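You operate a simulated robot arm through the tools that you are given. There is no shell and no other tool. Be economical: measure what you need, move in short steps, check, and stop when the job is done.

The job below is to be done with a simulated two-armed robot. You get a single attempt, and the scene is never put back.

## Task
Scrub the ring off the pine bench and stand the PEGS jar where it was.
Fine: use the teal scrub brush; brush and RINGS jar go in the small teal tray; STORE slider at WASHED; the third jar and the other sliders stay. Set down upright: what you pick out. What is to be rubbed or washed off counts as gone when no trace of it is left.

It is judged by the outcome, as a careful person would: the job done as asked, and still so three seconds after it is handed in. It fails if anything else is knocked over, pushed out of place, dropped, spilled or broken.

## Robot
Two 7-joint arms with fingered hands on one trunk, on a base that drives. Base frame: it is fixed to the floor where the robot stands at the start and does not move with it; the origin is under the middle of the robot, x ahead of it, y to its left, z up. Units: m, rad, N and s.
The left shoulder is at the start at [0.07, 0.174, 1.004], the right one opposite. Places, roughly: lab a slider [0.5, 0.7, 0.9]; lab b slider [0.5, 0.7, 0.9]; lab c slider [0.4, 0.7, 0.9]; ring on the pine bench [0.4, 0.4, 0.9]; small teal tray [0.6, 0.4, 0.9]; store slider [0.3, 0.7, 0.9]. Payload 3.8 kg a hand.
The tool frame of a hand sits at the grasp point between the pads (the TCP): z along the fingers, y along the line on which they close. The tips reach 0.026 m beyond it. Largest opening 0.132 m; the body of the gripper starts 0.073 m behind the TCP. The gripper is a hand of 3 fingers: y runs from the thumb to the fingers, the wrist lies at [0, 0, -0.224] in the tool frame, and closing takes about 1.5 s.
Orientation is that of the tool frame in the base frame, as [roll, pitch, yaw] about the fixed x, y, z axes, in that order (R = Rz(yaw) Ry(pitch) Rx(roll)). With the fingers straight down and closing along the base's y, the tool's x points along the base's -x, its y along +y and its z along -z.

## Interface
- The arms move only by the tool send_rows. It takes "left_rows", "right_rows" or both (then of equal length, played together; a hand with none holds still); each is a list of rows, each a list of 2 entries, a list of its own where there are three numbers: the turn, a rotation vector about the base's x, y, z in rad, then the shift along the base's x, y, z in m. In form: [[[ax, ay, az], [x, y, z]], ...]. A call has 1 to 8 rows; each row shifts and turns the commanded pose from where the row before left it. "left_hand" and "right_hand" are, for a hand that has rows, the finger opening in m, from 0 to 0.132, set as the call begins (left out, the last holds). Rows are played at 5 a second. More than 0.05 m and 0.15 rad between two rows, or a gripper value outside its range, and nothing of the call is played. A pose out of reach is approached as far as the arm can. The call stops where the force on the tool passes 40 N (or 10 N more than at its start, if that is more) or the arm is blocked; 0.2 s more then pass. Each finger travels about 0.108 m/s and halts on what it meets, pressing with about 23 N; the grip force reading is that of the motor and also rises with nothing between the fingers. The clock runs only during rows and for 0.2 s after the last one: add rows that do not move to give the fingers time. The reply holds the time, the measured pose of the TCP, the force on the tool along the base axes, the opening and the grip force, in the units named above and with some noise, with the torque about the TCP (base axes, N m) and any sound that the robot's microphone picked up, and new pictures: "pictures" is both (left out), scene, wrist or none (wrist: the cameras of the hands that moved).
- Cameras (640 x 400 px; columns grow to the right, rows downward): "scene" is now at [0.1544, 0.0321, 0.9457]; the picture's right is [0.43, -0.90, 0.00], its down [0.34, 0.17, -0.92] and it looks along [0.83, 0.40, 0.38] (base axes); focal length 214 px, centre (320, 200). "left" rides on the left gripper at [-0.062, 0.003, -0.092] in its tool frame; the picture's right is [-0.05, -1.00, 0.00], its down [0.83, -0.04, -0.56] and it looks along [0.55, -0.03, 0.83] (tool axes); focal length 230 px, centre (320, 200). "right" rides on the right gripper at [0.062, 0.003, -0.092] in its tool frame; the picture's right is [-0.05, 1.00, 0.00], its down [-0.83, -0.04, -0.56] and it looks along [-0.55, -0.03, 0.83] (tool axes); focal length 230 px, centre (320, 200). There is no depth. A picture from a camera that has moved, and an enlarged one, comes with that camera's place and axes in the base frame and with its lens.
- raise_lower(by): slides the trunk up (or, below 0, down) by that many m; the arms and the scene camera ride with it, the base frame stays. It gives what a move gives, with no picture.
- roll_base(legs): drives the robot by 1 to 6 legs, each [ahead, left, turn to the left] in m, m and rad, along the robot's own axes; the way and the turn of a leg run together, so that a leg with both is an arc; at most 1.5 m and 3.142 rad a leg. The arms and the cameras ride along, it lands a little off, and it stops where it bumps. It gives what a move gives, and a new picture of the scene camera.
- move_fingers(finger1, finger2, thumb_bend, hand): sets how far each is bent, from 0 (flat) to 100 (curled in); at 30 the hand is open as for a grip, at 70 the pads meet at the TCP. One left out holds its place. A second passes; each finger stops where it meets its share of the squeeze, and holds until it gets a number again. A gripper value or a shape takes the hand back. It gives what a move gives, with no picture; readings hold the bend of each and the force on the fingers (four entries, about 0 where the hand has none), thumb and palm.
- hand_shape(shape, hand): the hand has 3 fingers and takes this shape, open, in about a second: jaw (thumb against the fingers, like two jaws); tri (thumb and two fingers); tip (a fingertip pinch); poke (one finger out to press); point (the index stretched); flat (the hand flat); cup (the hand cupped); fist (a fist). The gripper value then closes the fingers along that shape, each until it touches; the sizes above hold for jaw. It gives what a move gives, with no picture.
- aim_head(pan, tilt): turns the head with the scene camera to pan (to the left, within 1.047 rad either way) and tilt (down, from -0.506 to 1.204), counted from straight ahead of the robot. It gives what a move gives, and a new picture of the scene camera.
- close_up(camera, box): a new picture of the part [left, top, right, bottom] of that camera's present view, enlarged. No time passes.
- sign_off(): hands the job in; it is judged then, once.

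Work in short steps. Places have to be worked out from the pictures, the camera data and where the tool is seen: move nearer, look again, correct. Check each grasp and each placing, and mend what went wrong. You have 120 turns and 260 pictures in all, those below and enlarged ones among them. Open the grippers and draw the arms clear of the work before you hand the job in, unless the task says otherwise; then end with one line.

The tools are called after "Request:" by a JSON object that holds its "api" and its "payload". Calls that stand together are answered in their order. send_rows: Moves the arms, as the interface text tells. Its arguments: {"type":"object","properties":{"left_rows":{"type":"array","items":{"type":"array"}},"left_hand":{"type":"number"},"right_rows":{"type":"array","items":{"type":"array"}},"right_hand":{"type":"number"},"pictures":{"type":"string","enum":["both","scene","wrist","none"]}},"required":[]} The other tools are called the same way: raise_lower (by) slides the trunk up or down; hand_shape (shape, hand) gives the hand a shape; move_fingers (finger1, finger2, thumb_bend, hand) moves the fingers one by one; roll_base (legs) drives the base; aim_head (pan, tilt) turns the head that bears the scene camera; close_up (camera, box) takes an enlarged picture of a part of a camera's view; sign_off () hands the job in.

At the start:

```text
time_s: 0.0
left_position: [0.3022, 0.38, 1.1093]
left_tcp_rot: [3.141, 0.003, 3.141]
left_force: [1.6, -1.2, 0.3]
left_moment: [0.0, 0.05, 0.0]
left_grip_width: 0.1319
left_grip_force: 0.2
left_shape: jaw
left_bend: [30.0, 30.0, 30.0]
left_finger forces: [0.0, 0.0, 0.1, 0.0, 0.0, 0.1]
right_position: [0.3671, 0.054, 1.0751]
right_tcp_rot: [-3.142, 0.0, 3.141]
right_force: [-0.8, 0.1, 0.2]
right_moment: [-0.02, -0.02, 0.03]
right_grip_width: 0.132
right_grip_force: 0.0
right_shape: jaw
right_bend: [30.0, 30.0, 30.0]
right_finger forces: [0.0, 0.1, 0.0, 0.0, 0.0, 0.0]
trunk travel left (down, up): [-0.314, 0.168]
robot x, y, heading: [0.0014, 0.0017, 0.001]
head pan, tilt: [0.45, -0.393]
```

scene: 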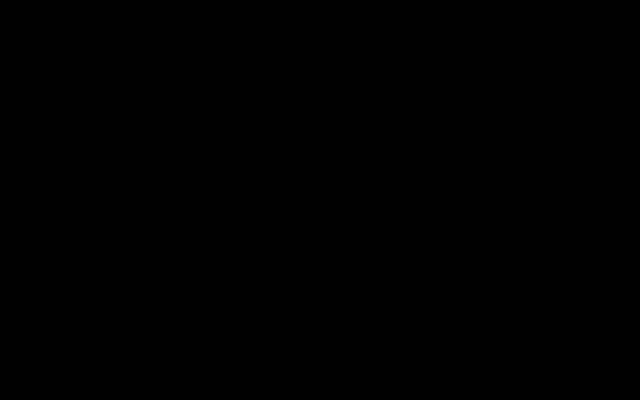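
right: 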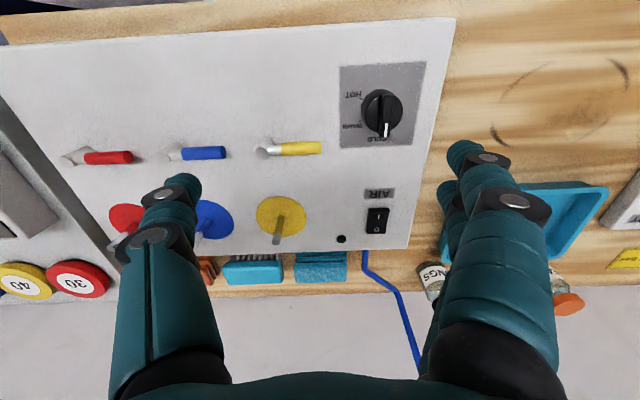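
left: 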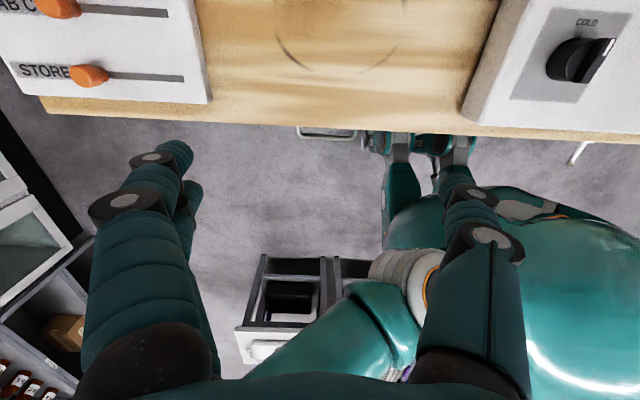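

The scene camera is looking up and sees nothing; I tilt the head down toward the bench.

Request:
{"api": "aim_head", "payload": {"pan": 0.5, "tilt": 0.5}}

```text
time_s: 1.2
left_position: [0.3035, 0.3801, 1.1119]
left_tcp_rot: [-3.141, 0.001, -3.141]
left_force: [0.5, 0.3, -0.1]
left_moment: [0.0, -0.02, 0.02]
left_grip_width: 0.1319
left_grip_force: 0.0
left_shape: jaw
left_bend: [30.0, 30.0, 30.0]
left_finger forces: [0.1, 0.0, 0.1, 0.0, 0.1, 0.1]
right_position: [0.3682, 0.0535, 1.0749]
right_tcp_rot: [-3.141, 0.001, -3.141]
right_force: [-0.1, -0.4, -0.2]
right_moment: [-0.02, -0.02, -0.02]
right_grip_width: 0.1317
right_grip_force: 0.0
right_shape: jaw
right_bend: [30.0, 30.0, 30.0]
right_finger forces: [0.0, 0.0, 0.1, 0.0, 0.1, 0.1]
trunk travel left (down, up): [-0.314, 0.168]
robot x, y, heading: [0.0015, -0.0026, -0.001]
head pan, tilt: [0.499, 0.499]
camera scene: at [0.1681, 0.0437, 0.8671], right [0.48, -0.88, 0.0], down [-0.42, -0.23, -0.88], along [0.77, 0.42, -0.48], focal length 214 px, centre (320, 200)
```

scene: 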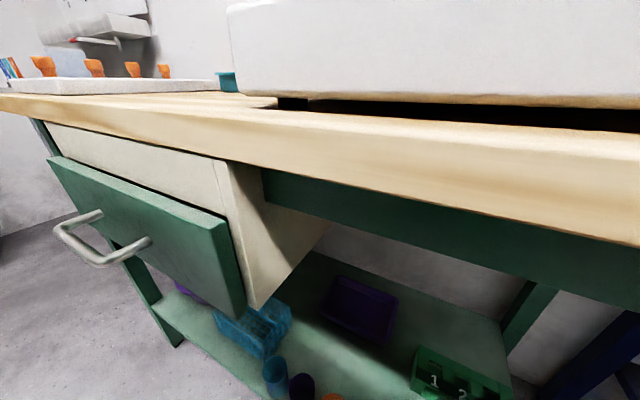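

The camera sits about at bench-top height; I raise the trunk for an overview.

Request:
{"api": "raise_lower", "payload": {"by": 0.16}}

Request:
{"api": "aim_head", "payload": {"pan": 0.6, "tilt": 0.4}}

```text
time_s: 3.0
left_position: [0.3031, 0.3802, 1.2695]
left_tcp_rot: [3.14, -0.001, 3.141]
left_force: [-1.0, 0.1, 0.5]
left_moment: [-0.01, 0.03, -0.01]
left_grip_width: 0.1319
left_grip_force: 0.0
left_shape: jaw
left_bend: [30.0, 30.0, 30.0]
left_finger forces: [0.0, 0.0, 0.0, 0.0, 0.1, 0.0]
right_position: [0.3697, 0.054, 1.2341]
right_tcp_rot: [-3.141, -0.003, 3.141]
right_force: [0.4, 0.4, -0.2]
right_moment: [0.01, 0.01, 0.0]
right_grip_width: 0.1319
right_grip_force: 0.2
right_shape: jaw
right_bend: [30.0, 30.0, 30.0]
right_finger forces: [0.0, 0.0, 0.0, 0.0, 0.1, 0.0]
trunk travel left (down, up): [-0.474, 0.008]
robot x, y, heading: [0.0018, 0.0007, 0.001]
head pan, tilt: [0.499, 0.499]
```

```text
time_s: 3.7
left_position: [0.3023, 0.3808, 1.271]
left_tcp_rot: [3.141, 0.001, 3.141]
left_force: [0.1, -0.1, -0.2]
left_moment: [0.0, -0.01, 0.0]
left_grip_width: 0.1319
left_grip_force: 0.1
left_shape: jaw
left_bend: [30.0, 30.0, 30.0]
left_finger forces: [0.0, 0.0, 0.0, 0.0, 0.0, 0.1]
right_position: [0.3671, 0.0526, 1.2353]
right_tcp_rot: [-3.142, -0.001, -3.142]
right_force: [-0.6, 0.3, -0.2]
right_moment: [0.01, 0.01, 0.02]
right_grip_width: 0.1318
right_grip_force: 0.1
right_shape: jaw
right_bend: [30.0, 30.0, 30.0]
right_finger forces: [0.0, 0.0, 0.1, 0.0, 0.1, 0.0]
trunk travel left (down, up): [-0.474, 0.008]
robot x, y, heading: [0.0002, -0.0064, -0.003]
head pan, tilt: [0.6, 0.4]
camera scene: at [0.1855, 0.0524, 1.0694], right [0.56, -0.83, 0.0], down [-0.32, -0.22, -0.92], along [0.76, 0.52, -0.39], focal length 214 px, centre (320, 200)
```

scene: 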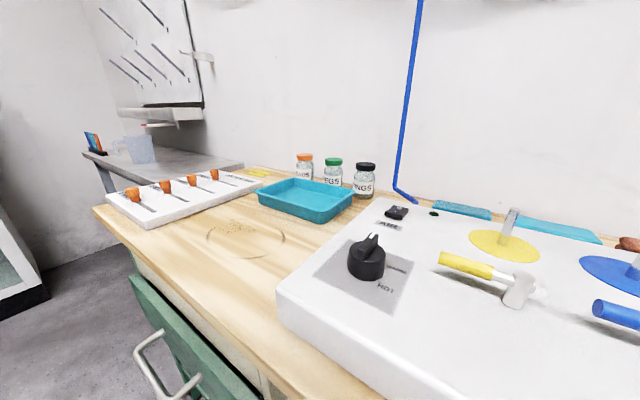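

Good overview. I enlarge the jars and the brushes and the sliders.

Request:
{"api": "close_up", "payload": {"camera": "scene", "box": [240, 130, 400, 230]}}

Request:
{"api": "close_up", "payload": {"camera": "scene", "box": [400, 170, 640, 320]}}

Request:
{"api": "close_up", "payload": {"camera": "scene", "box": [90, 150, 290, 275]}}

Request:
{"api": "close_up", "payload": {"camera": "right", "box": [0, 0, 640, 400]}}

Request:
{"api": "close_up", "payload": {"camera": "left", "box": [0, 0, 640, 400]}}

```text
4.00 times, centred on (320, 180) of scene
camera zoom: at [0.1855, 0.0524, 1.0694], right [0.56, -0.83, 0.0], down [-0.32, -0.22, -0.92], along [0.76, 0.52, -0.39], focal length 858 px, centre (320, 280)
```

zoom: 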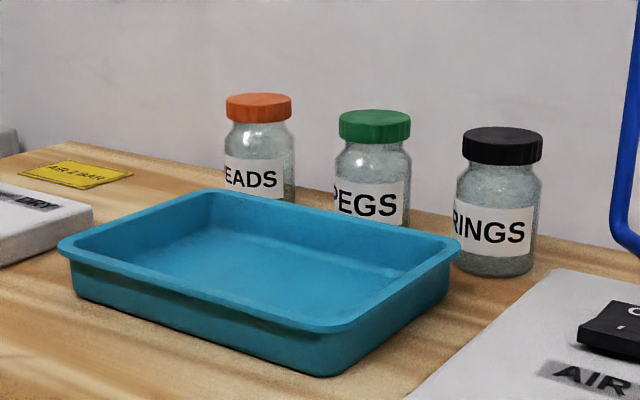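

```text
2.67 times, centred on (520, 245) of scene
camera zoom: at [0.1855, 0.0524, 1.0694], right [0.56, -0.83, 0.0], down [-0.32, -0.22, -0.92], along [0.76, 0.52, -0.39], focal length 572 px, centre (-213, 80)
```

zoom: 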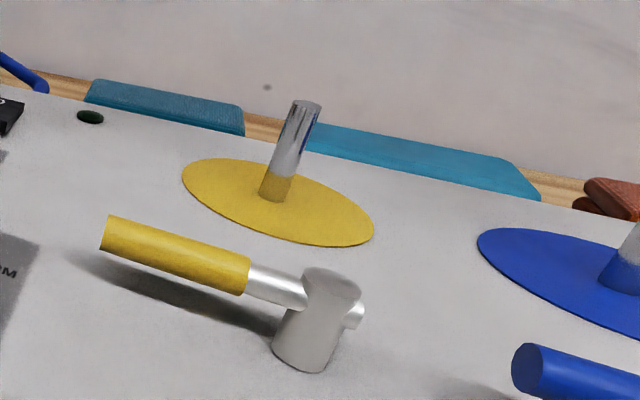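

```text
3.20 times, centred on (190, 212) of scene
camera zoom: at [0.1855, 0.0524, 1.0694], right [0.56, -0.83, 0.0], down [-0.32, -0.22, -0.92], along [0.76, 0.52, -0.39], focal length 686 px, centre (736, 160)
```

zoom: 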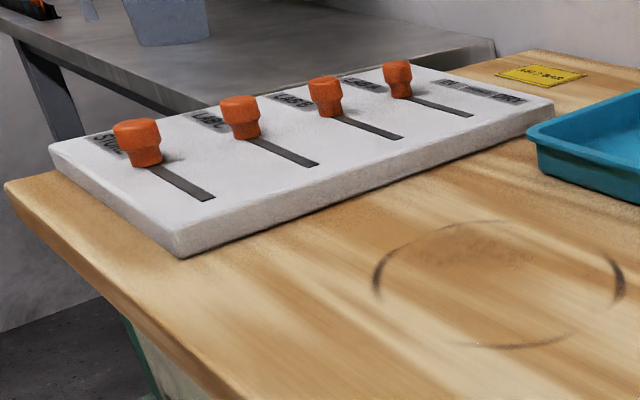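

```text
1.00 times, centred on (320, 200) of right (not enlarged: the box is as wide or as high as the picture)
camera zoom: at [0.3061, 0.057, 1.3263], right [0.05, 1.0, 0.0], down [0.83, -0.04, 0.56], along [0.55, -0.03, -0.83], focal length 230 px, centre (320, 200)
```

zoom: 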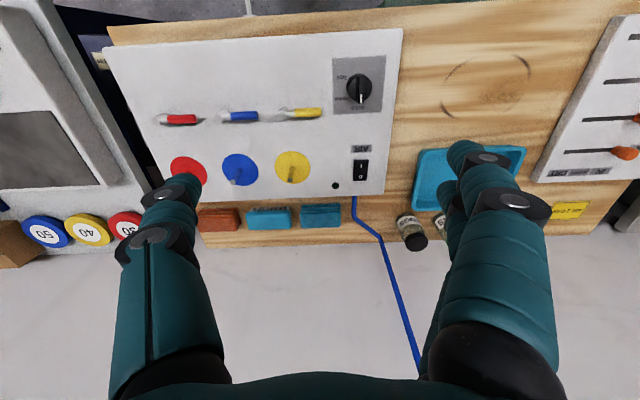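

```text
1.00 times, centred on (320, 200) of left (not enlarged: the box is as wide or as high as the picture)
camera zoom: at [0.3636, 0.3823, 1.3634], right [0.05, -1.0, 0.0], down [-0.83, -0.04, 0.56], along [-0.55, -0.03, -0.83], focal length 230 px, centre (320, 200)
```

zoom: 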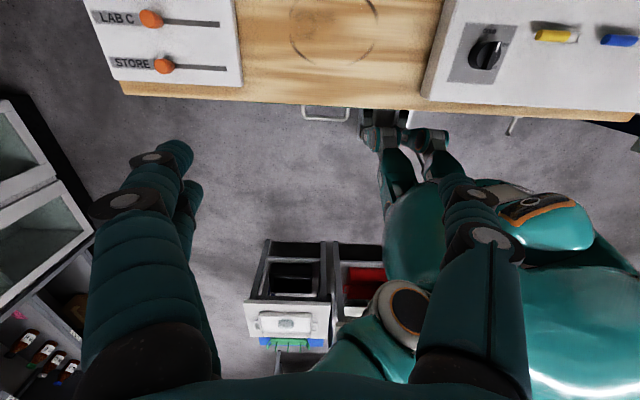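

Request:
{"api": "close_up", "payload": {"camera": "right", "box": [190, 180, 350, 280]}}

Request:
{"api": "close_up", "payload": {"camera": "right", "box": [380, 30, 620, 260]}}

Request:
{"api": "aim_head", "payload": {"pan": 0.0, "tilt": 0.4}}

```text
4.00 times, centred on (270, 230) of right
camera zoom: at [0.3061, 0.057, 1.3263], right [0.05, 1.0, 0.0], down [0.83, -0.04, 0.56], along [0.55, -0.03, -0.83], focal length 920 px, centre (520, 80)
```

zoom: 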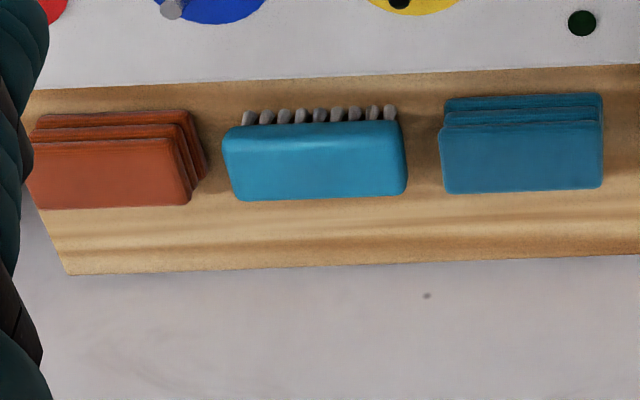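

```text
1.74 times, centred on (500, 145) of right
camera zoom: at [0.3061, 0.057, 1.3263], right [0.05, 1.0, 0.0], down [0.83, -0.04, 0.56], along [0.55, -0.03, -0.83], focal length 400 px, centre (7, 296)
```

zoom: 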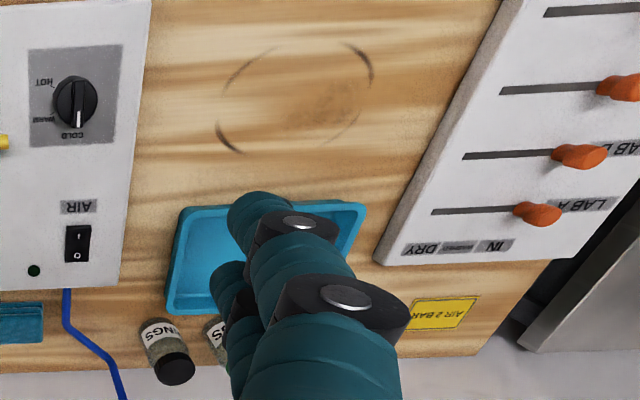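

```text
time_s: 4.7
left_position: [0.3031, 0.3801, 1.2702]
left_tcp_rot: [3.141, 0.0, -3.141]
left_force: [-0.3, 0.2, -0.2]
left_moment: [-0.01, -0.01, -0.01]
left_grip_width: 0.1317
left_grip_force: 0.1
left_shape: jaw
left_bend: [30.0, 30.0, 30.0]
left_finger forces: [0.1, 0.0, 0.0, 0.0, 0.0, 0.0]
right_position: [0.3684, 0.0528, 1.2347]
right_tcp_rot: [3.141, -0.001, 3.141]
right_force: [0.0, 0.2, -0.4]
right_moment: [-0.03, -0.01, -0.02]
right_grip_width: 0.1317
right_grip_force: 0.1
right_shape: jaw
right_bend: [30.0, 30.0, 30.0]
right_finger forces: [0.1, 0.0, 0.1, 0.1, 0.0, 0.0]
trunk travel left (down, up): [-0.474, 0.008]
robot x, y, heading: [0.0012, 0.0019, 0.0]
head pan, tilt: [0.0, 0.4]
camera scene: at [0.2015, 0.0002, 1.0695], right [0.0, -1.0, 0.0], down [-0.39, 0.0, -0.92], along [0.92, 0.0, -0.39], focal length 214 px, centre (320, 200)
```

scene: 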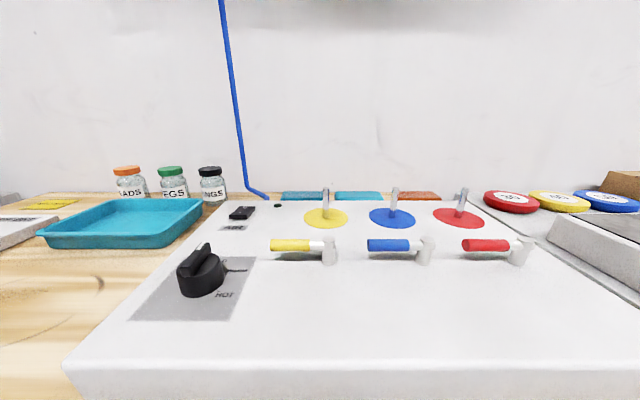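

The middle block (with bristles) is the teal scrub brush, at about (0.64, -0.085, top 0.90). I first move the right arm out of the way to the right.

Request:
{"api": "send_rows", "payload": {"right_rows": [[[0, 0, 0], [-0.01, -0.05, 0]], [[0, 0, 0], [-0.01, -0.05, 0]], [[0, 0, 0], [-0.01, -0.05, 0]], [[0, 0, 0], [-0.01, -0.05, 0]], [[0, 0, 0], [-0.01, -0.05, 0]], [[0, 0, 0], [-0.01, -0.05, 0]], [[0, 0, 0], [0, -0.05, 0]], [[0, 0, 0], [0, -0.04, 0]]], "pictures": "none"}}

Request:
{"api": "send_rows", "payload": {"left_rows": [[[0, 0, -0.15], [0.04, -0.04, -0.02]], [[0, 0, -0.15], [0.04, -0.04, -0.02]], [[0, 0, -0.15], [0.04, -0.03, -0.02]], [[0, 0, -0.15], [0.04, -0.03, -0.02]], [[0, 0, -0.15], [0.03, -0.04, -0.02]], [[0, 0, -0.15], [0.03, -0.04, -0.02]], [[0, 0, -0.15], [0.03, -0.04, -0.02]], [[0, 0, -0.15], [0.03, -0.04, 0]]]}}

```text
refused: row 1 steps farther than a row can; nothing moved
```

```text
refused: row 1 steps farther than a row can; nothing moved
```

Steps must stay under 0.05 m in norm; I resend with smaller steps.

Request:
{"api": "send_rows", "payload": {"right_rows": [[[0, 0, 0], [-0.01, -0.045, 0]], [[0, 0, 0], [-0.01, -0.045, 0]], [[0, 0, 0], [-0.01, -0.045, 0]], [[0, 0, 0], [-0.01, -0.045, 0]], [[0, 0, 0], [-0.01, -0.045, 0]], [[0, 0, 0], [-0.01, -0.045, 0]], [[0, 0, 0], [0, -0.045, 0]], [[0, 0, 0], [0, -0.045, 0]]], "pictures": "none"}}

Request:
{"api": "send_rows", "payload": {"left_rows": [[[0, 0, -0.14], [0.03, -0.035, -0.01]], [[0, 0, -0.14], [0.03, -0.035, -0.01]], [[0, 0, -0.14], [0.03, -0.035, -0.01]], [[0, 0, -0.14], [0.03, -0.035, -0.01]], [[0, 0, -0.14], [0.03, -0.035, -0.01]], [[0, 0, -0.14], [0.03, -0.035, -0.01]], [[0, 0, -0.14], [0.03, -0.035, -0.01]], [[0, 0, -0.14], [0.03, -0.035, -0.01]]], "pictures": "both"}}

```text
time_s: 6.5
left_position: [0.3001, 0.3791, 1.2716]
left_tcp_rot: [3.14, 0.0, 3.14]
left_force: [-0.7, -0.8, 0.7]
left_moment: [0.01, -0.06, -0.04]
left_grip_width: 0.1316
left_grip_force: 0.0
left_shape: jaw
left_bend: [30.0, 30.0, 30.0]
left_finger forces: [0.0, 0.1, 0.0, 0.0, 0.1, 0.0]
right_position: [0.3093, -0.3071, 1.2367]
right_tcp_rot: [3.141, 0.001, 3.141]
right_force: [-0.1, 0.3, -1.2]
right_moment: [0.02, -0.01, 0.02]
right_grip_width: 0.1317
right_grip_force: 0.0
right_shape: jaw
right_bend: [30.0, 30.0, 30.0]
right_finger forces: [0.1, 0.1, 0.0, 0.0, 0.1, 0.0]
trunk travel left (down, up): [-0.474, 0.008]
robot x, y, heading: [0.0028, 0.0013, 0.004]
head pan, tilt: [0.0, 0.4]
```

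```text
time_s: 8.3
left_position: [0.4496, 0.293, 1.2427]
left_tcp_rot: [-3.141, 0.001, 2.018]
left_force: [0.5, 0.1, -1.1]
left_moment: [-0.04, 0.0, 0.04]
left_grip_width: 0.1322
left_grip_force: 0.0
left_shape: jaw
left_bend: [30.0, 30.0, 30.0]
left_finger forces: [0.0, 0.0, 0.0, 0.0, 0.0, 0.0]
left hand out of reach, approached as far as the arm can: row 5, 6, 7, 8
right_position: [0.3109, -0.3052, 1.2374]
right_tcp_rot: [-3.14, -0.002, -3.141]
right_force: [-0.8, 0.0, 0.0]
right_moment: [0.0, 0.0, 0.0]
right_grip_width: 0.132
right_grip_force: 0.1
right_shape: jaw
right_bend: [30.0, 30.0, 30.0]
right_finger forces: [0.2, 0.1, 0.1, 0.0, 0.0, 0.0]
trunk travel left (down, up): [-0.474, 0.008]
robot x, y, heading: [0.001, 0.0023, -0.003]
head pan, tilt: [0.0, 0.4]
camera scene: at [0.2014, 0.0004, 1.0696], right [0.0, -1.0, 0.0], down [-0.39, 0.0, -0.92], along [0.92, 0.0, -0.39], focal length 214 px, centre (320, 200)
camera left: at [0.479, 0.2382, 1.3368], right [-0.88, -0.48, 0.0], down [-0.4, 0.73, 0.55], along [-0.27, 0.49, -0.83], focal length 230 px, centre (320, 200)
```

scene: 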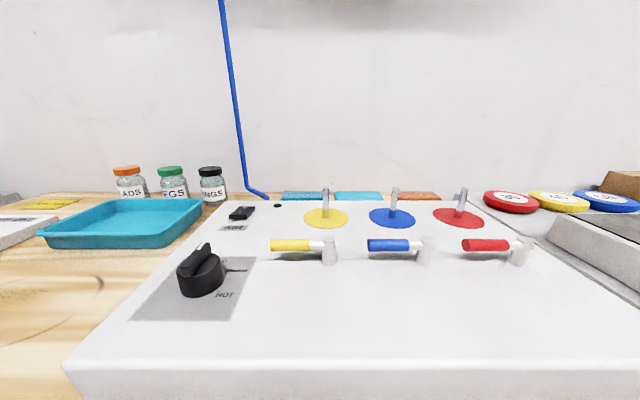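
left: 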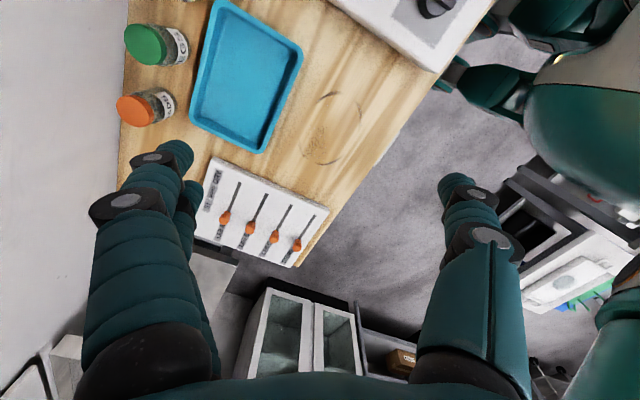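

Left hand is too high to reach there; I drive the base 0.2 m to the right so the brush lies in front of the left arm.

Request:
{"api": "roll_base", "payload": {"legs": [[0, -0.2, 0]]}}

```text
time_s: 9.9
left_position: [0.4488, 0.0948, 1.2423]
left_tcp_rot: [-3.141, 0.0, 2.024]
left_force: [0.2, 0.1, 0.0]
left_moment: [0.01, 0.02, 0.0]
left_grip_width: 0.1318
left_grip_force: 0.0
left_shape: jaw
left_bend: [30.0, 30.0, 30.0]
left_finger forces: [0.0, 0.0, 0.0, 0.0, 0.1, 0.0]
right_position: [0.3111, -0.503, 1.238]
right_tcp_rot: [-3.141, 0.0, -3.138]
right_force: [0.0, -0.5, 0.1]
right_moment: [0.01, 0.01, -0.02]
right_grip_width: 0.1318
right_grip_force: 0.1
right_shape: jaw
right_bend: [30.0, 30.0, 30.0]
right_finger forces: [0.1, 0.1, 0.0, 0.1, 0.1, 0.0]
trunk travel left (down, up): [-0.474, 0.008]
robot x, y, heading: [0.0018, -0.2019, 0.006]
head pan, tilt: [0.0, 0.4]
camera scene: at [0.2018, -0.1985, 1.0695], right [0.0, -1.0, 0.0], down [-0.39, 0.0, -0.92], along [0.92, 0.0, -0.39], focal length 214 px, centre (320, 200)
```

scene: 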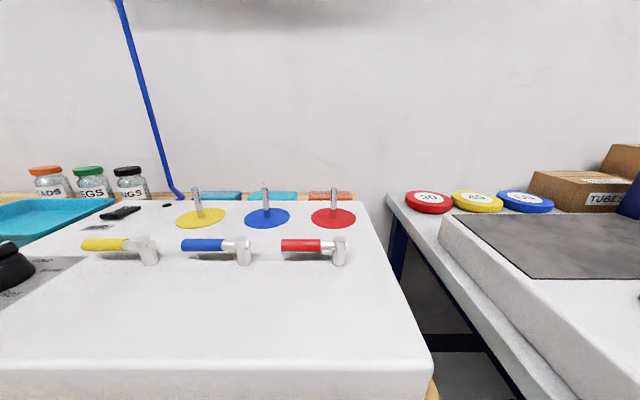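

Move down first to see how the commanded pose behaves, while finishing the turn.

Request:
{"api": "send_rows", "payload": {"left_rows": [[[0, 0, -0.14], [0, 0, -0.04]], [[0, 0, -0.14], [0, 0, -0.04]], [[0, 0, -0.14], [0, 0, -0.04]], [[0, 0, 0], [0, 0, 0]]], "pictures": "both"}}

```text
time_s: 10.9
left_position: [0.4513, 0.0948, 1.1247]
left_tcp_rot: [-3.141, 0.001, 1.605]
left_force: [1.5, -0.3, 0.9]
left_moment: [0.02, -0.02, -0.01]
left_grip_width: 0.1319
left_grip_force: 0.1
left_shape: jaw
left_bend: [30.0, 30.0, 30.0]
left_finger forces: [0.0, 0.1, 0.0, 0.0, 0.0, 0.0]
right_position: [0.311, -0.5039, 1.2375]
right_tcp_rot: [3.14, 0.0, -3.137]
right_force: [0.7, 0.0, -0.2]
right_moment: [0.03, 0.0, 0.01]
right_grip_width: 0.1322
right_grip_force: 0.0
right_shape: jaw
right_bend: [30.0, 30.0, 30.0]
right_finger forces: [0.0, 0.1, 0.1, 0.0, 0.0, 0.0]
trunk travel left (down, up): [-0.474, 0.008]
robot x, y, heading: [0.0015, -0.1989, 0.004]
head pan, tilt: [0.0, 0.4]
camera scene: at [0.2016, -0.1985, 1.0696], right [0.0, -1.0, 0.0], down [-0.39, 0.0, -0.92], along [0.92, 0.0, -0.39], focal length 214 px, centre (320, 200)
camera left: at [0.4558, 0.0326, 1.2186], right [-1.0, -0.08, 0.0], down [-0.07, 0.83, 0.55], along [-0.05, 0.55, -0.83], focal length 230 px, centre (320, 200)
```

scene: 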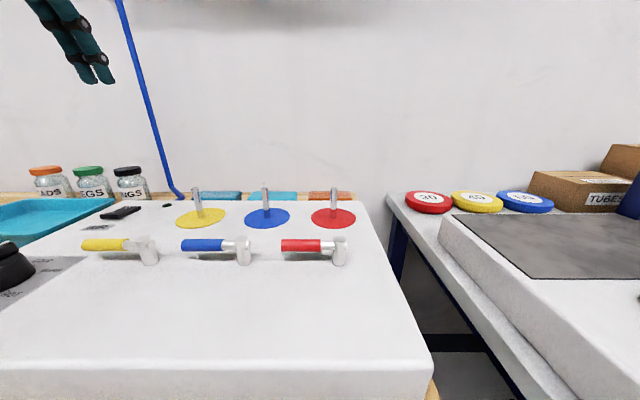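
left: 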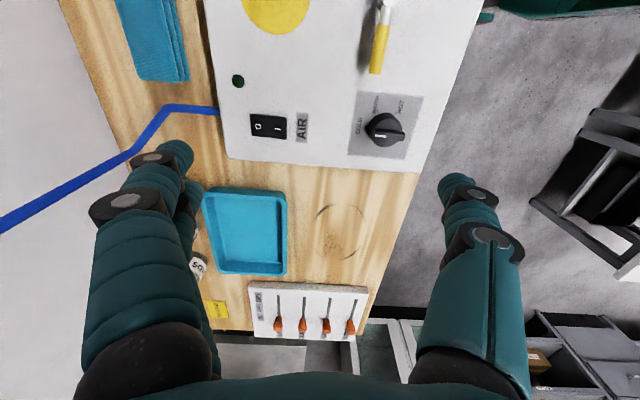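

Command follows actual. Now move over the brush estimate at height ~1.03 and look.

Request:
{"api": "send_rows", "payload": {"left_rows": [[[0, 0, -0.035], [0.03, -0.03, 0]], [[0, 0, 0], [0.03, -0.03, 0]], [[0, 0, 0], [0.03, -0.03, 0]], [[0, 0, 0], [0.03, -0.03, 0]], [[0, 0, 0], [0.03, -0.03, 0]], [[0, 0, 0], [0.035, -0.03, -0.01]], [[0, 0, 0], [0, 0, -0.045]], [[0, 0, 0], [0, 0, -0.04]]], "left_hand": 0.1, "pictures": "both"}}

```text
time_s: 12.7
left_position: [0.4717, 0.0746, 1.0435]
left_tcp_rot: [-3.142, 0.002, 1.571]
left_force: [-0.3, 0.5, -0.6]
left_moment: [0.0, -0.01, 0.0]
left_grip_width: 0.1002
left_grip_force: 0.1
left_shape: jaw
left_bend: [63.0, 63.0, 59.0]
left_finger forces: [0.0, 0.0, 0.1, 0.0, 0.0, 0.0]
left hand out of reach, approached as far as the arm can: row 1, 2, 3, 4, 5, 6
right_position: [0.3124, -0.5046, 1.2366]
right_tcp_rot: [3.141, 0.0, -3.136]
right_force: [0.3, 0.1, -1.0]
right_moment: [0.01, 0.04, 0.03]
right_grip_width: 0.1319
right_grip_force: 0.1
right_shape: jaw
right_bend: [30.0, 30.0, 30.0]
right_finger forces: [0.1, 0.0, 0.0, 0.0, 0.0, 0.0]
trunk travel left (down, up): [-0.474, 0.008]
robot x, y, heading: [-0.0002, -0.2007, -0.001]
head pan, tilt: [0.0, 0.4]
camera scene: at [0.2022, -0.1982, 1.0693], right [0.0, -1.0, 0.0], down [-0.39, 0.0, -0.92], along [0.92, 0.0, -0.39], focal length 214 px, centre (320, 200)
camera left: at [0.4742, 0.0123, 1.1368], right [-1.0, -0.05, 0.0], down [-0.04, 0.83, 0.55], along [-0.03, 0.55, -0.83], focal length 230 px, centre (320, 200)
```

scene: 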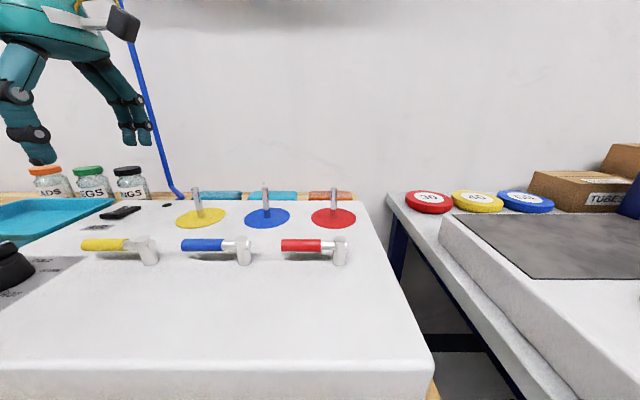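
left: 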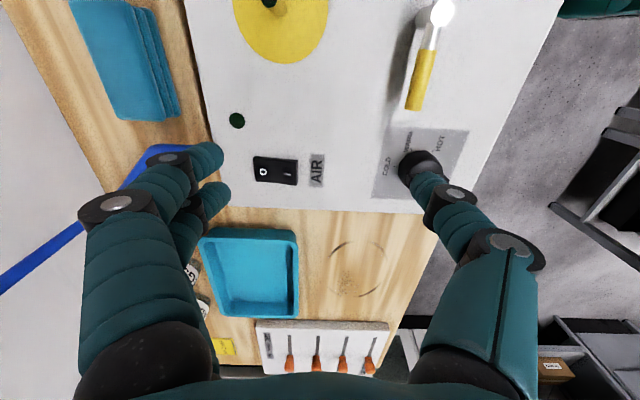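

The reach was limited in this posture; I test moving forward at this lower height.

Request:
{"api": "send_rows", "payload": {"left_rows": [[[0, 0, 0], [0.04, 0, 0]], [[0, 0, 0], [0.04, 0, 0]], [[0, 0, 0], [0.04, 0, 0]]], "pictures": "none"}}

```text
time_s: 13.5
left_position: [0.4937, 0.1083, 1.0526]
left_tcp_rot: [3.14, 0.0, 1.568]
left_force: [-1.2, 0.3, 0.9]
left_moment: [-0.02, -0.04, 0.0]
left_grip_width: 0.1
left_grip_force: 0.1
left_shape: jaw
left_bend: [63.0, 63.0, 59.0]
left_finger forces: [0.0, 0.1, 0.0, 0.0, 0.0, 0.0]
left hand out of reach, approached as far as the arm can: row 1, 2, 3
right_position: [0.3119, -0.5031, 1.2379]
right_tcp_rot: [3.141, 0.001, -3.139]
right_force: [0.0, 1.1, -0.6]
right_moment: [-0.04, 0.01, 0.0]
right_grip_width: 0.1318
right_grip_force: 0.0
right_shape: jaw
right_bend: [30.0, 30.0, 30.0]
right_finger forces: [0.0, 0.0, 0.1, 0.1, 0.0, 0.0]
trunk travel left (down, up): [-0.474, 0.008]
robot x, y, heading: [0.0011, -0.1961, 0.005]
head pan, tilt: [0.0, 0.4]
```

The left arm is poorly suited for this orientation. I'll retract it and use the right arm: drive left 0.3 so the brush lies in front of the right arm.

Request:
{"api": "send_rows", "payload": {"left_rows": [[[0, 0, 0], [-0.03, 0.02, 0.03]], [[0, 0, 0], [-0.03, 0.02, 0.03]], [[0, 0, 0], [-0.03, 0.02, 0.03]], [[0, 0, 0], [-0.03, 0.02, 0.03]], [[0, 0, 0], [-0.03, 0.02, 0.03]]], "pictures": "none"}}

Request:
{"api": "roll_base", "payload": {"legs": [[0, 0.3, 0]]}}

Request:
{"api": "send_rows", "payload": {"right_rows": [[[0, 0, 0.14], [0.04, 0.01, -0.02]], [[0, 0, 0.14], [0.04, 0.01, -0.02]], [[0, 0, 0.14], [0.04, 0.01, -0.02]], [[0, 0, 0.14], [0.04, 0.01, -0.02]], [[0, 0, 0.14], [0.04, 0.01, -0.02]], [[0, 0, 0.14], [0.04, 0.01, -0.02]], [[0, 0, 0.14], [0.04, 0.01, -0.02]]], "right_hand": 0.1, "pictures": "both"}}

```text
time_s: 14.7
left_position: [0.3422, 0.2061, 1.2021]
left_tcp_rot: [-3.14, 0.001, 1.57]
left_force: [-0.2, 0.4, -1.1]
left_moment: [-0.02, 0.02, 0.02]
left_grip_width: 0.1002
left_grip_force: 0.0
left_shape: jaw
left_bend: [63.0, 63.0, 59.0]
left_finger forces: [0.0, 0.1, 0.0, 0.0, 0.0, 0.0]
right_position: [0.3109, -0.5032, 1.2367]
right_tcp_rot: [-3.14, 0.001, -3.138]
right_force: [-0.1, -0.4, 0.9]
right_moment: [-0.02, -0.04, 0.04]
right_grip_width: 0.1316
right_grip_force: 0.0
right_shape: jaw
right_bend: [30.0, 30.0, 30.0]
right_finger forces: [0.0, 0.0, 0.1, 0.1, 0.0, 0.1]
trunk travel left (down, up): [-0.474, 0.008]
robot x, y, heading: [0.0007, -0.1989, 0.007]
head pan, tilt: [0.0, 0.4]
```

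```text
time_s: 16.8
left_position: [0.343, 0.5135, 1.202]
left_tcp_rot: [-3.141, 0.0, 1.567]
left_force: [-0.7, 0.1, 0.8]
left_moment: [0.0, 0.02, 0.03]
left_grip_width: 0.1004
left_grip_force: 0.0
left_shape: jaw
left_bend: [63.0, 63.0, 59.0]
left_finger forces: [0.0, 0.1, 0.1, 0.0, 0.1, 0.0]
right_position: [0.311, -0.1975, 1.2368]
right_tcp_rot: [3.141, -0.001, -3.141]
right_force: [0.3, 0.3, -0.6]
right_moment: [-0.01, 0.01, 0.01]
right_grip_width: 0.132
right_grip_force: 0.1
right_shape: jaw
right_bend: [30.0, 30.0, 30.0]
right_finger forces: [0.2, 0.1, 0.1, 0.1, 0.0, 0.1]
trunk travel left (down, up): [-0.474, 0.008]
robot x, y, heading: [-0.0025, 0.1078, 0.003]
head pan, tilt: [0.0, 0.4]
camera scene: at [0.2013, 0.1088, 1.0695], right [0.0, -1.0, 0.0], down [-0.39, 0.0, -0.92], along [0.92, 0.0, -0.39], focal length 214 px, centre (320, 200)
```

scene: 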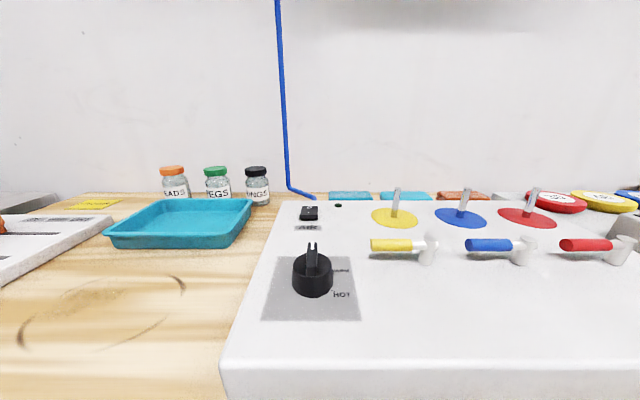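

```text
time_s: 18.4
left_position: [0.344, 0.5148, 1.2017]
left_tcp_rot: [-3.139, 0.001, 1.566]
left_force: [0.0, 0.2, -0.8]
left_moment: [-0.01, 0.06, -0.02]
left_grip_width: 0.1005
left_grip_force: 0.1
left_shape: jaw
left_bend: [63.0, 63.0, 59.0]
left_finger forces: [0.1, 0.0, 0.1, 0.0, 0.0, 0.0]
right_position: [0.592, -0.1248, 1.0993]
right_tcp_rot: [-3.141, -0.001, -2.158]
right_force: [0.3, -0.3, 0.2]
right_moment: [-0.02, 0.02, 0.02]
right_grip_width: 0.1003
right_grip_force: 0.0
right_shape: jaw
right_bend: [63.0, 63.0, 59.0]
right_finger forces: [0.0, 0.0, 0.1, 0.1, 0.1, 0.0]
trunk travel left (down, up): [-0.474, 0.008]
robot x, y, heading: [-0.0024, 0.1087, 0.005]
head pan, tilt: [0.0, 0.4]
camera scene: at [0.2021, 0.1095, 1.0693], right [0.0, -1.0, 0.0], down [-0.39, 0.0, -0.92], along [0.92, 0.0, -0.39], focal length 214 px, centre (320, 200)
camera right: at [0.5551, -0.1736, 1.1902], right [-0.8, 0.6, 0.0], down [0.5, 0.67, 0.55], along [0.33, 0.44, -0.83], focal length 230 px, centre (320, 200)
```

scene: 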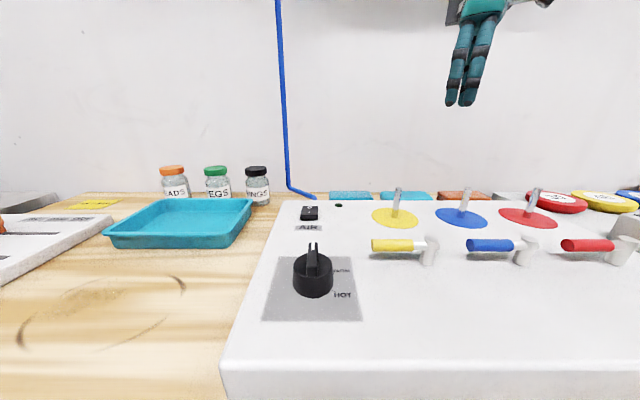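
right: 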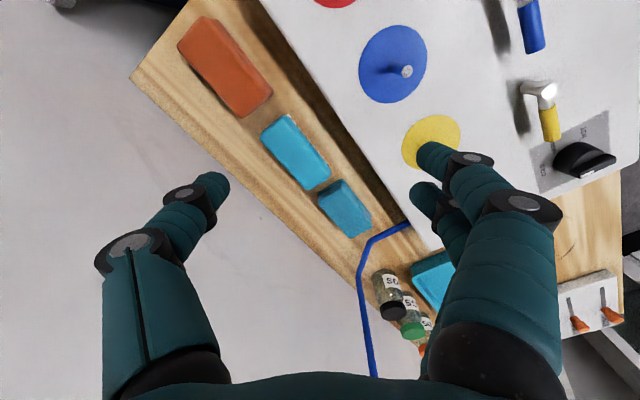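

The right arm reaches well. I finish the turn and go above the brush (~(0.647,-0.09)) at z 1.03.

Request:
{"api": "send_rows", "payload": {"right_rows": [[[0, 0, 0.14], [0.018, 0.012, 0]], [[0, 0, 0.14], [0.018, 0.012, 0]], [[0, 0, 0.14], [0.017, 0.011, 0]], [[0, 0, 0.14], [0, 0, -0.035]], [[0, 0, 0.027], [0, 0, -0.035]], [[0, 0, 0], [0, 0, 0]]], "right_hand": 0.09, "pictures": "both"}}

```text
time_s: 19.8
left_position: [0.3424, 0.513, 1.2037]
left_tcp_rot: [-3.141, -0.002, 1.567]
left_force: [0.7, 0.3, 0.5]
left_moment: [-0.04, -0.02, 0.0]
left_grip_width: 0.1001
left_grip_force: 0.1
left_shape: jaw
left_bend: [63.0, 63.0, 59.0]
left_finger forces: [0.0, 0.0, 0.0, 0.0, 0.0, 0.0]
right_position: [0.6405, -0.0932, 1.0265]
right_tcp_rot: [3.141, 0.002, -1.572]
right_force: [-0.2, 0.2, 0.5]
right_moment: [-0.02, 0.01, 0.04]
right_grip_width: 0.0903
right_grip_force: 0.0
right_shape: jaw
right_bend: [68.0, 68.0, 65.0]
right_finger forces: [0.0, 0.1, 0.1, 0.0, 0.0, 0.0]
right hand out of reach, approached as far as the arm can: row 3
trunk travel left (down, up): [-0.474, 0.008]
robot x, y, heading: [0.0009, 0.1083, -0.001]
head pan, tilt: [0.0, 0.4]
camera scene: at [0.201, 0.109, 1.0697], right [0.0, -1.0, 0.0], down [-0.39, 0.0, -0.92], along [0.92, 0.0, -0.39], focal length 214 px, centre (320, 200)
camera right: at [0.6371, -0.154, 1.1176], right [-1.0, 0.05, 0.0], down [0.04, 0.83, 0.56], along [0.03, 0.55, -0.83], focal length 230 px, centre (320, 200)
```

scene: 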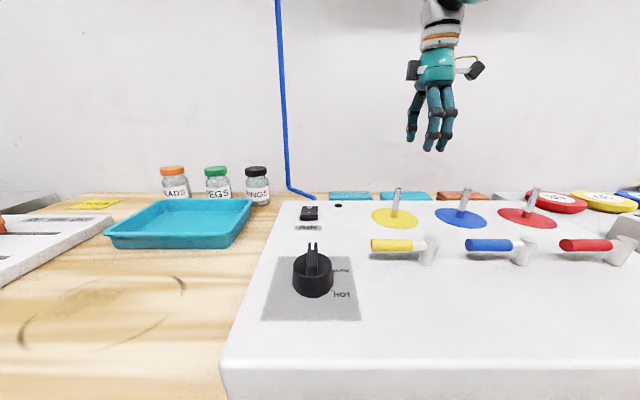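
right: 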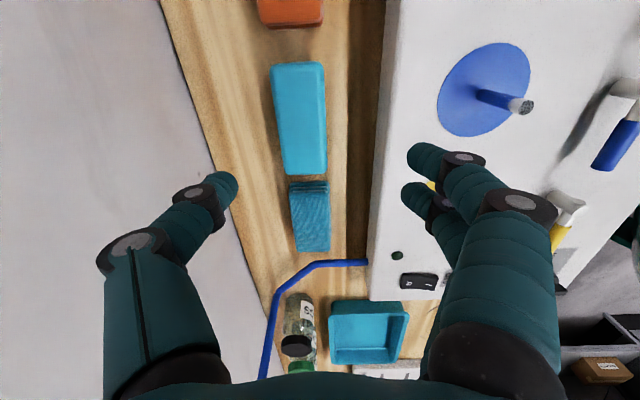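

Brush refined to ≈(0.661,-0.093), top ≈0.888; bench ≈0.843. I shift forward 2 cm and descend partway, then look.

Request:
{"api": "send_rows", "payload": {"right_rows": [[[0, 0, 0], [0.01, 0, -0.03]], [[0, 0, 0], [0.01, 0, -0.03]], [[0, 0, 0], [0, 0, -0.02]], [[0, 0, 0], [0, 0, 0]]], "pictures": "both"}}

```text
time_s: 20.8
left_position: [0.3431, 0.5136, 1.2018]
left_tcp_rot: [3.141, 0.0, 1.568]
left_force: [-0.7, 0.1, -0.3]
left_moment: [-0.01, -0.01, 0.0]
left_grip_width: 0.1002
left_grip_force: 0.0
left_shape: jaw
left_bend: [63.0, 63.0, 59.0]
left_finger forces: [0.0, 0.1, 0.0, 0.1, 0.0, 0.0]
right_position: [0.6535, -0.0929, 0.9576]
right_tcp_rot: [-3.141, 0.002, -1.576]
right_force: [-1.2, -0.4, 0.5]
right_moment: [-0.01, 0.01, -0.04]
right_grip_width: 0.0902
right_grip_force: 0.0
right_shape: jaw
right_bend: [68.0, 68.0, 65.0]
right_finger forces: [0.0, 0.1, 0.0, 0.0, 0.1, 0.0]
right hand out of reach, approached as far as the arm can: row 2
trunk travel left (down, up): [-0.474, 0.008]
robot x, y, heading: [0.0025, 0.1105, -0.0]
head pan, tilt: [0.0, 0.4]
camera scene: at [0.2013, 0.1092, 1.0696], right [0.0, -1.0, 0.0], down [-0.39, 0.0, -0.92], along [0.92, 0.0, -0.39], focal length 214 px, centre (320, 200)
camera right: at [0.6497, -0.1541, 1.049], right [-1.0, 0.06, 0.0], down [0.05, 0.83, 0.56], along [0.03, 0.55, -0.83], focal length 230 px, centre (320, 200)
```

scene: 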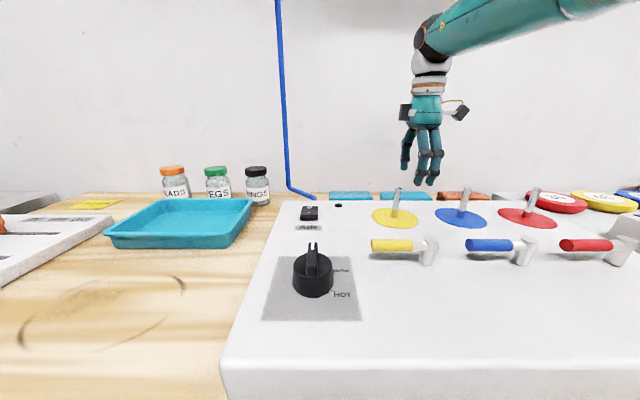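
right: 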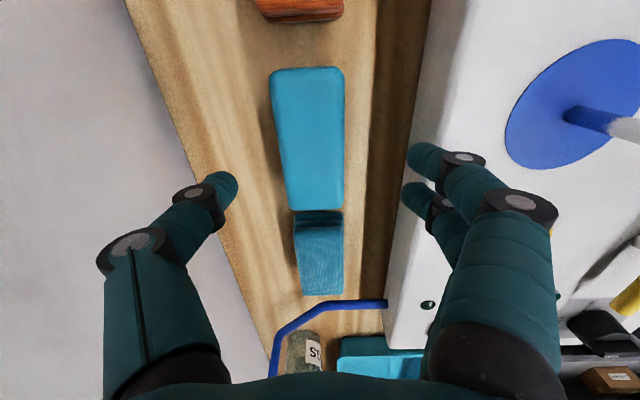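

Brush spans x 0.634–0.681, y -0.144–-0.038. The valve box edge is near x≈0.59, so I narrow the opening to 0.066 and descend a bit more.

Request:
{"api": "send_rows", "payload": {"right_rows": [[[0, 0, 0], [0.005, 0.001, 0]], [[0, 0, 0], [0, 0, -0.015]], [[0, 0, 0], [0, 0, -0.015]], [[0, 0, 0], [0, 0, 0]]], "right_hand": 0.066, "pictures": "both"}}

Request:
{"api": "close_up", "payload": {"camera": "scene", "box": [340, 110, 500, 210]}}

```text
time_s: 21.8
left_position: [0.3432, 0.5145, 1.2022]
left_tcp_rot: [3.141, 0.0, 1.568]
left_force: [-0.8, -0.2, 0.3]
left_moment: [0.02, -0.01, 0.02]
left_grip_width: 0.1005
left_grip_force: 0.1
left_shape: jaw
left_bend: [63.0, 63.0, 59.0]
left_finger forces: [0.0, 0.0, 0.0, 0.0, 0.0, 0.0]
right_position: [0.652, -0.0926, 0.9278]
right_tcp_rot: [-3.141, 0.0, -1.574]
right_force: [-0.3, 0.1, 0.4]
right_moment: [0.02, -0.01, 0.04]
right_grip_width: 0.0665
right_grip_force: 0.1
right_shape: jaw
right_bend: [73.0, 73.0, 70.0]
right_finger forces: [0.0, 0.1, 0.1, 0.1, 0.0, 0.1]
right hand out of reach, approached as far as the arm can: row 1
trunk travel left (down, up): [-0.474, 0.008]
robot x, y, heading: [-0.0016, 0.1109, -0.002]
head pan, tilt: [0.0, 0.4]
camera scene: at [0.2012, 0.1088, 1.0696], right [0.0, -1.0, 0.0], down [-0.39, 0.0, -0.92], along [0.92, 0.0, -0.39], focal length 214 px, centre (320, 200)
camera right: at [0.6487, -0.1538, 1.0194], right [-1.0, 0.06, 0.0], down [0.05, 0.83, 0.56], along [0.03, 0.55, -0.83], focal length 230 px, centre (320, 200)
```

scene: 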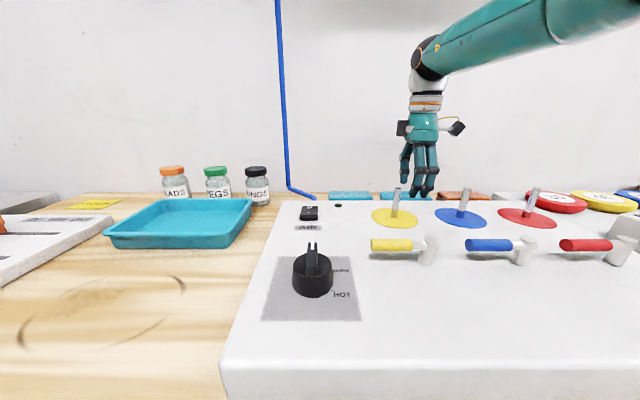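
right: 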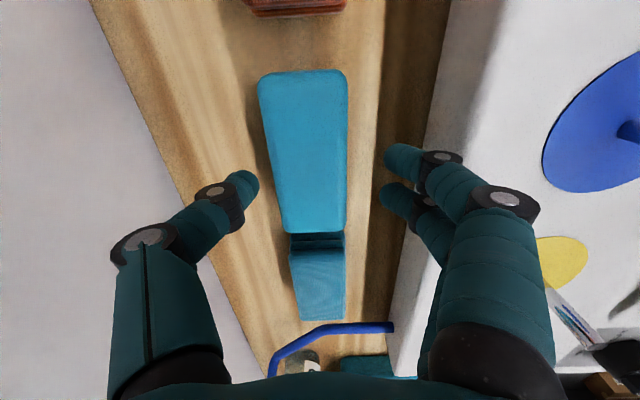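

```text
4.00 times, centred on (420, 160) of scene
camera zoom: at [0.2012, 0.1088, 1.0696], right [0.0, -1.0, 0.0], down [-0.39, 0.0, -0.92], along [0.92, 0.0, -0.39], focal length 858 px, centre (-80, 360)
```

zoom: 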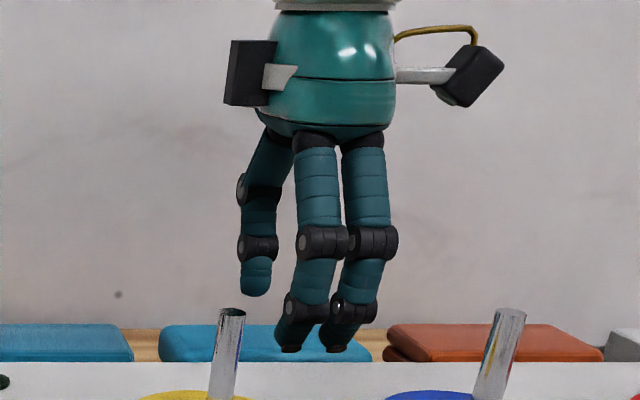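

I'm limited to x≈0.652, still within tolerance. I descend to TCP z≈0.882 with a small forward push.

Request:
{"api": "send_rows", "payload": {"right_rows": [[[0, 0, 0], [0.002, 0, -0.016]], [[0, 0, 0], [0.002, 0.001, -0.015]], [[0, 0, 0], [0.002, 0.001, -0.015]], [[0, 0, 0], [0, 0, 0]]], "pictures": "wrist"}}

Request:
{"api": "close_up", "payload": {"camera": "scene", "box": [340, 110, 500, 210]}}

```text
time_s: 22.8
left_position: [0.3435, 0.5127, 1.2018]
left_tcp_rot: [3.14, 0.0, 1.568]
left_force: [0.1, -0.1, -0.6]
left_moment: [-0.02, -0.01, 0.01]
left_grip_width: 0.1001
left_grip_force: 0.1
left_shape: jaw
left_bend: [63.0, 63.0, 59.0]
left_finger forces: [0.1, 0.0, 0.1, 0.0, 0.1, 0.0]
right_position: [0.6496, -0.092, 0.8817]
right_tcp_rot: [-3.141, 0.001, -1.573]
right_force: [-1.3, -0.5, 1.0]
right_moment: [-0.03, 0.01, -0.03]
right_grip_width: 0.0664
right_grip_force: 0.0
right_shape: jaw
right_bend: [73.0, 73.0, 70.0]
right_finger forces: [0.0, 0.1, 0.1, 0.1, 0.3, 0.0]
right hand out of reach, approached as far as the arm can: row 1, 3
trunk travel left (down, up): [-0.474, 0.008]
robot x, y, heading: [-0.0007, 0.111, -0.005]
head pan, tilt: [0.0, 0.4]
camera right: at [0.6445, -0.1533, 0.9743], right [-1.0, 0.06, 0.0], down [0.05, 0.83, 0.56], along [0.03, 0.55, -0.83], focal length 230 px, centre (320, 200)
```

right: 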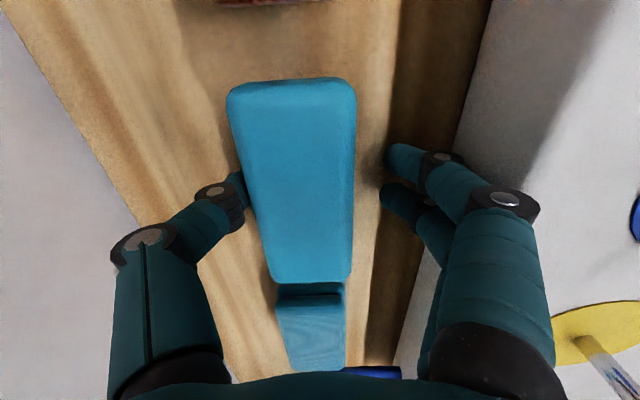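

```text
4.00 times, centred on (420, 160) of scene
camera zoom: at [0.2013, 0.1089, 1.0696], right [0.0, -1.0, 0.0], down [-0.39, 0.0, -0.92], along [0.92, 0.0, -0.39], focal length 858 px, centre (-80, 360)
```

zoom: 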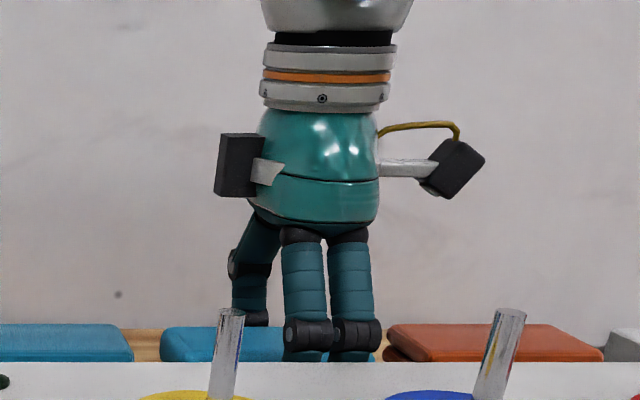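

The thumb and fingers straddle the brush with no contact force. I close the hand.

Request:
{"api": "send_rows", "payload": {"right_rows": [[[0, 0, 0], [0, 0, 0]], [[0, 0, 0], [0, 0, 0]], [[0, 0, 0], [0, 0, 0]], [[0, 0, 0], [0, 0, 0]], [[0, 0, 0], [0, 0, 0]], [[0, 0, 0], [0, 0, 0]]], "right_hand": 0.02, "pictures": "wrist"}}

```text
time_s: 24.2
left_position: [0.3433, 0.5127, 1.202]
left_tcp_rot: [-3.139, -0.001, 1.567]
left_force: [-0.1, -0.4, 0.0]
left_moment: [-0.02, -0.01, -0.01]
left_grip_width: 0.1005
left_grip_force: 0.1
left_shape: jaw
left_bend: [63.0, 63.0, 59.0]
left_finger forces: [0.1, 0.0, 0.0, 0.1, 0.0, 0.1]
right_position: [0.6491, -0.0928, 0.8821]
right_tcp_rot: [3.14, 0.0, -1.575]
right_force: [0.4, 0.5, -0.4]
right_moment: [0.0, 0.03, 0.01]
right_grip_width: 0.0436
right_grip_force: 23.1
right_shape: jaw
right_bend: [74.0, 74.0, 70.0]
right_finger forces: [9.7, 9.6, 0.0, 0.0, 21.0, 0.0]
trunk travel left (down, up): [-0.474, 0.008]
robot x, y, heading: [0.0013, 0.1127, 0.001]
head pan, tilt: [0.0, 0.4]
camera right: at [0.6446, -0.1534, 0.9744], right [-1.0, 0.06, 0.0], down [0.05, 0.83, 0.56], along [0.03, 0.55, -0.83], focal length 230 px, centre (320, 200)
```

right: 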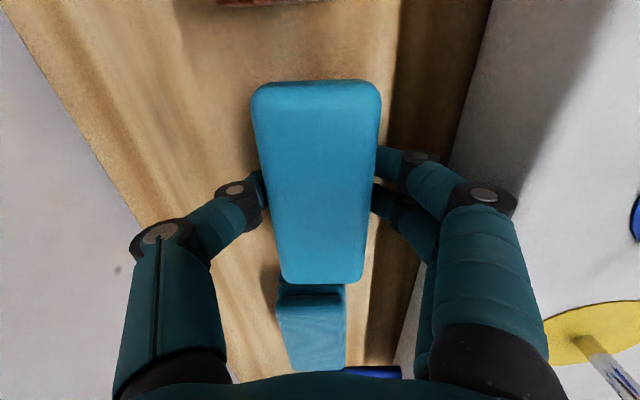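

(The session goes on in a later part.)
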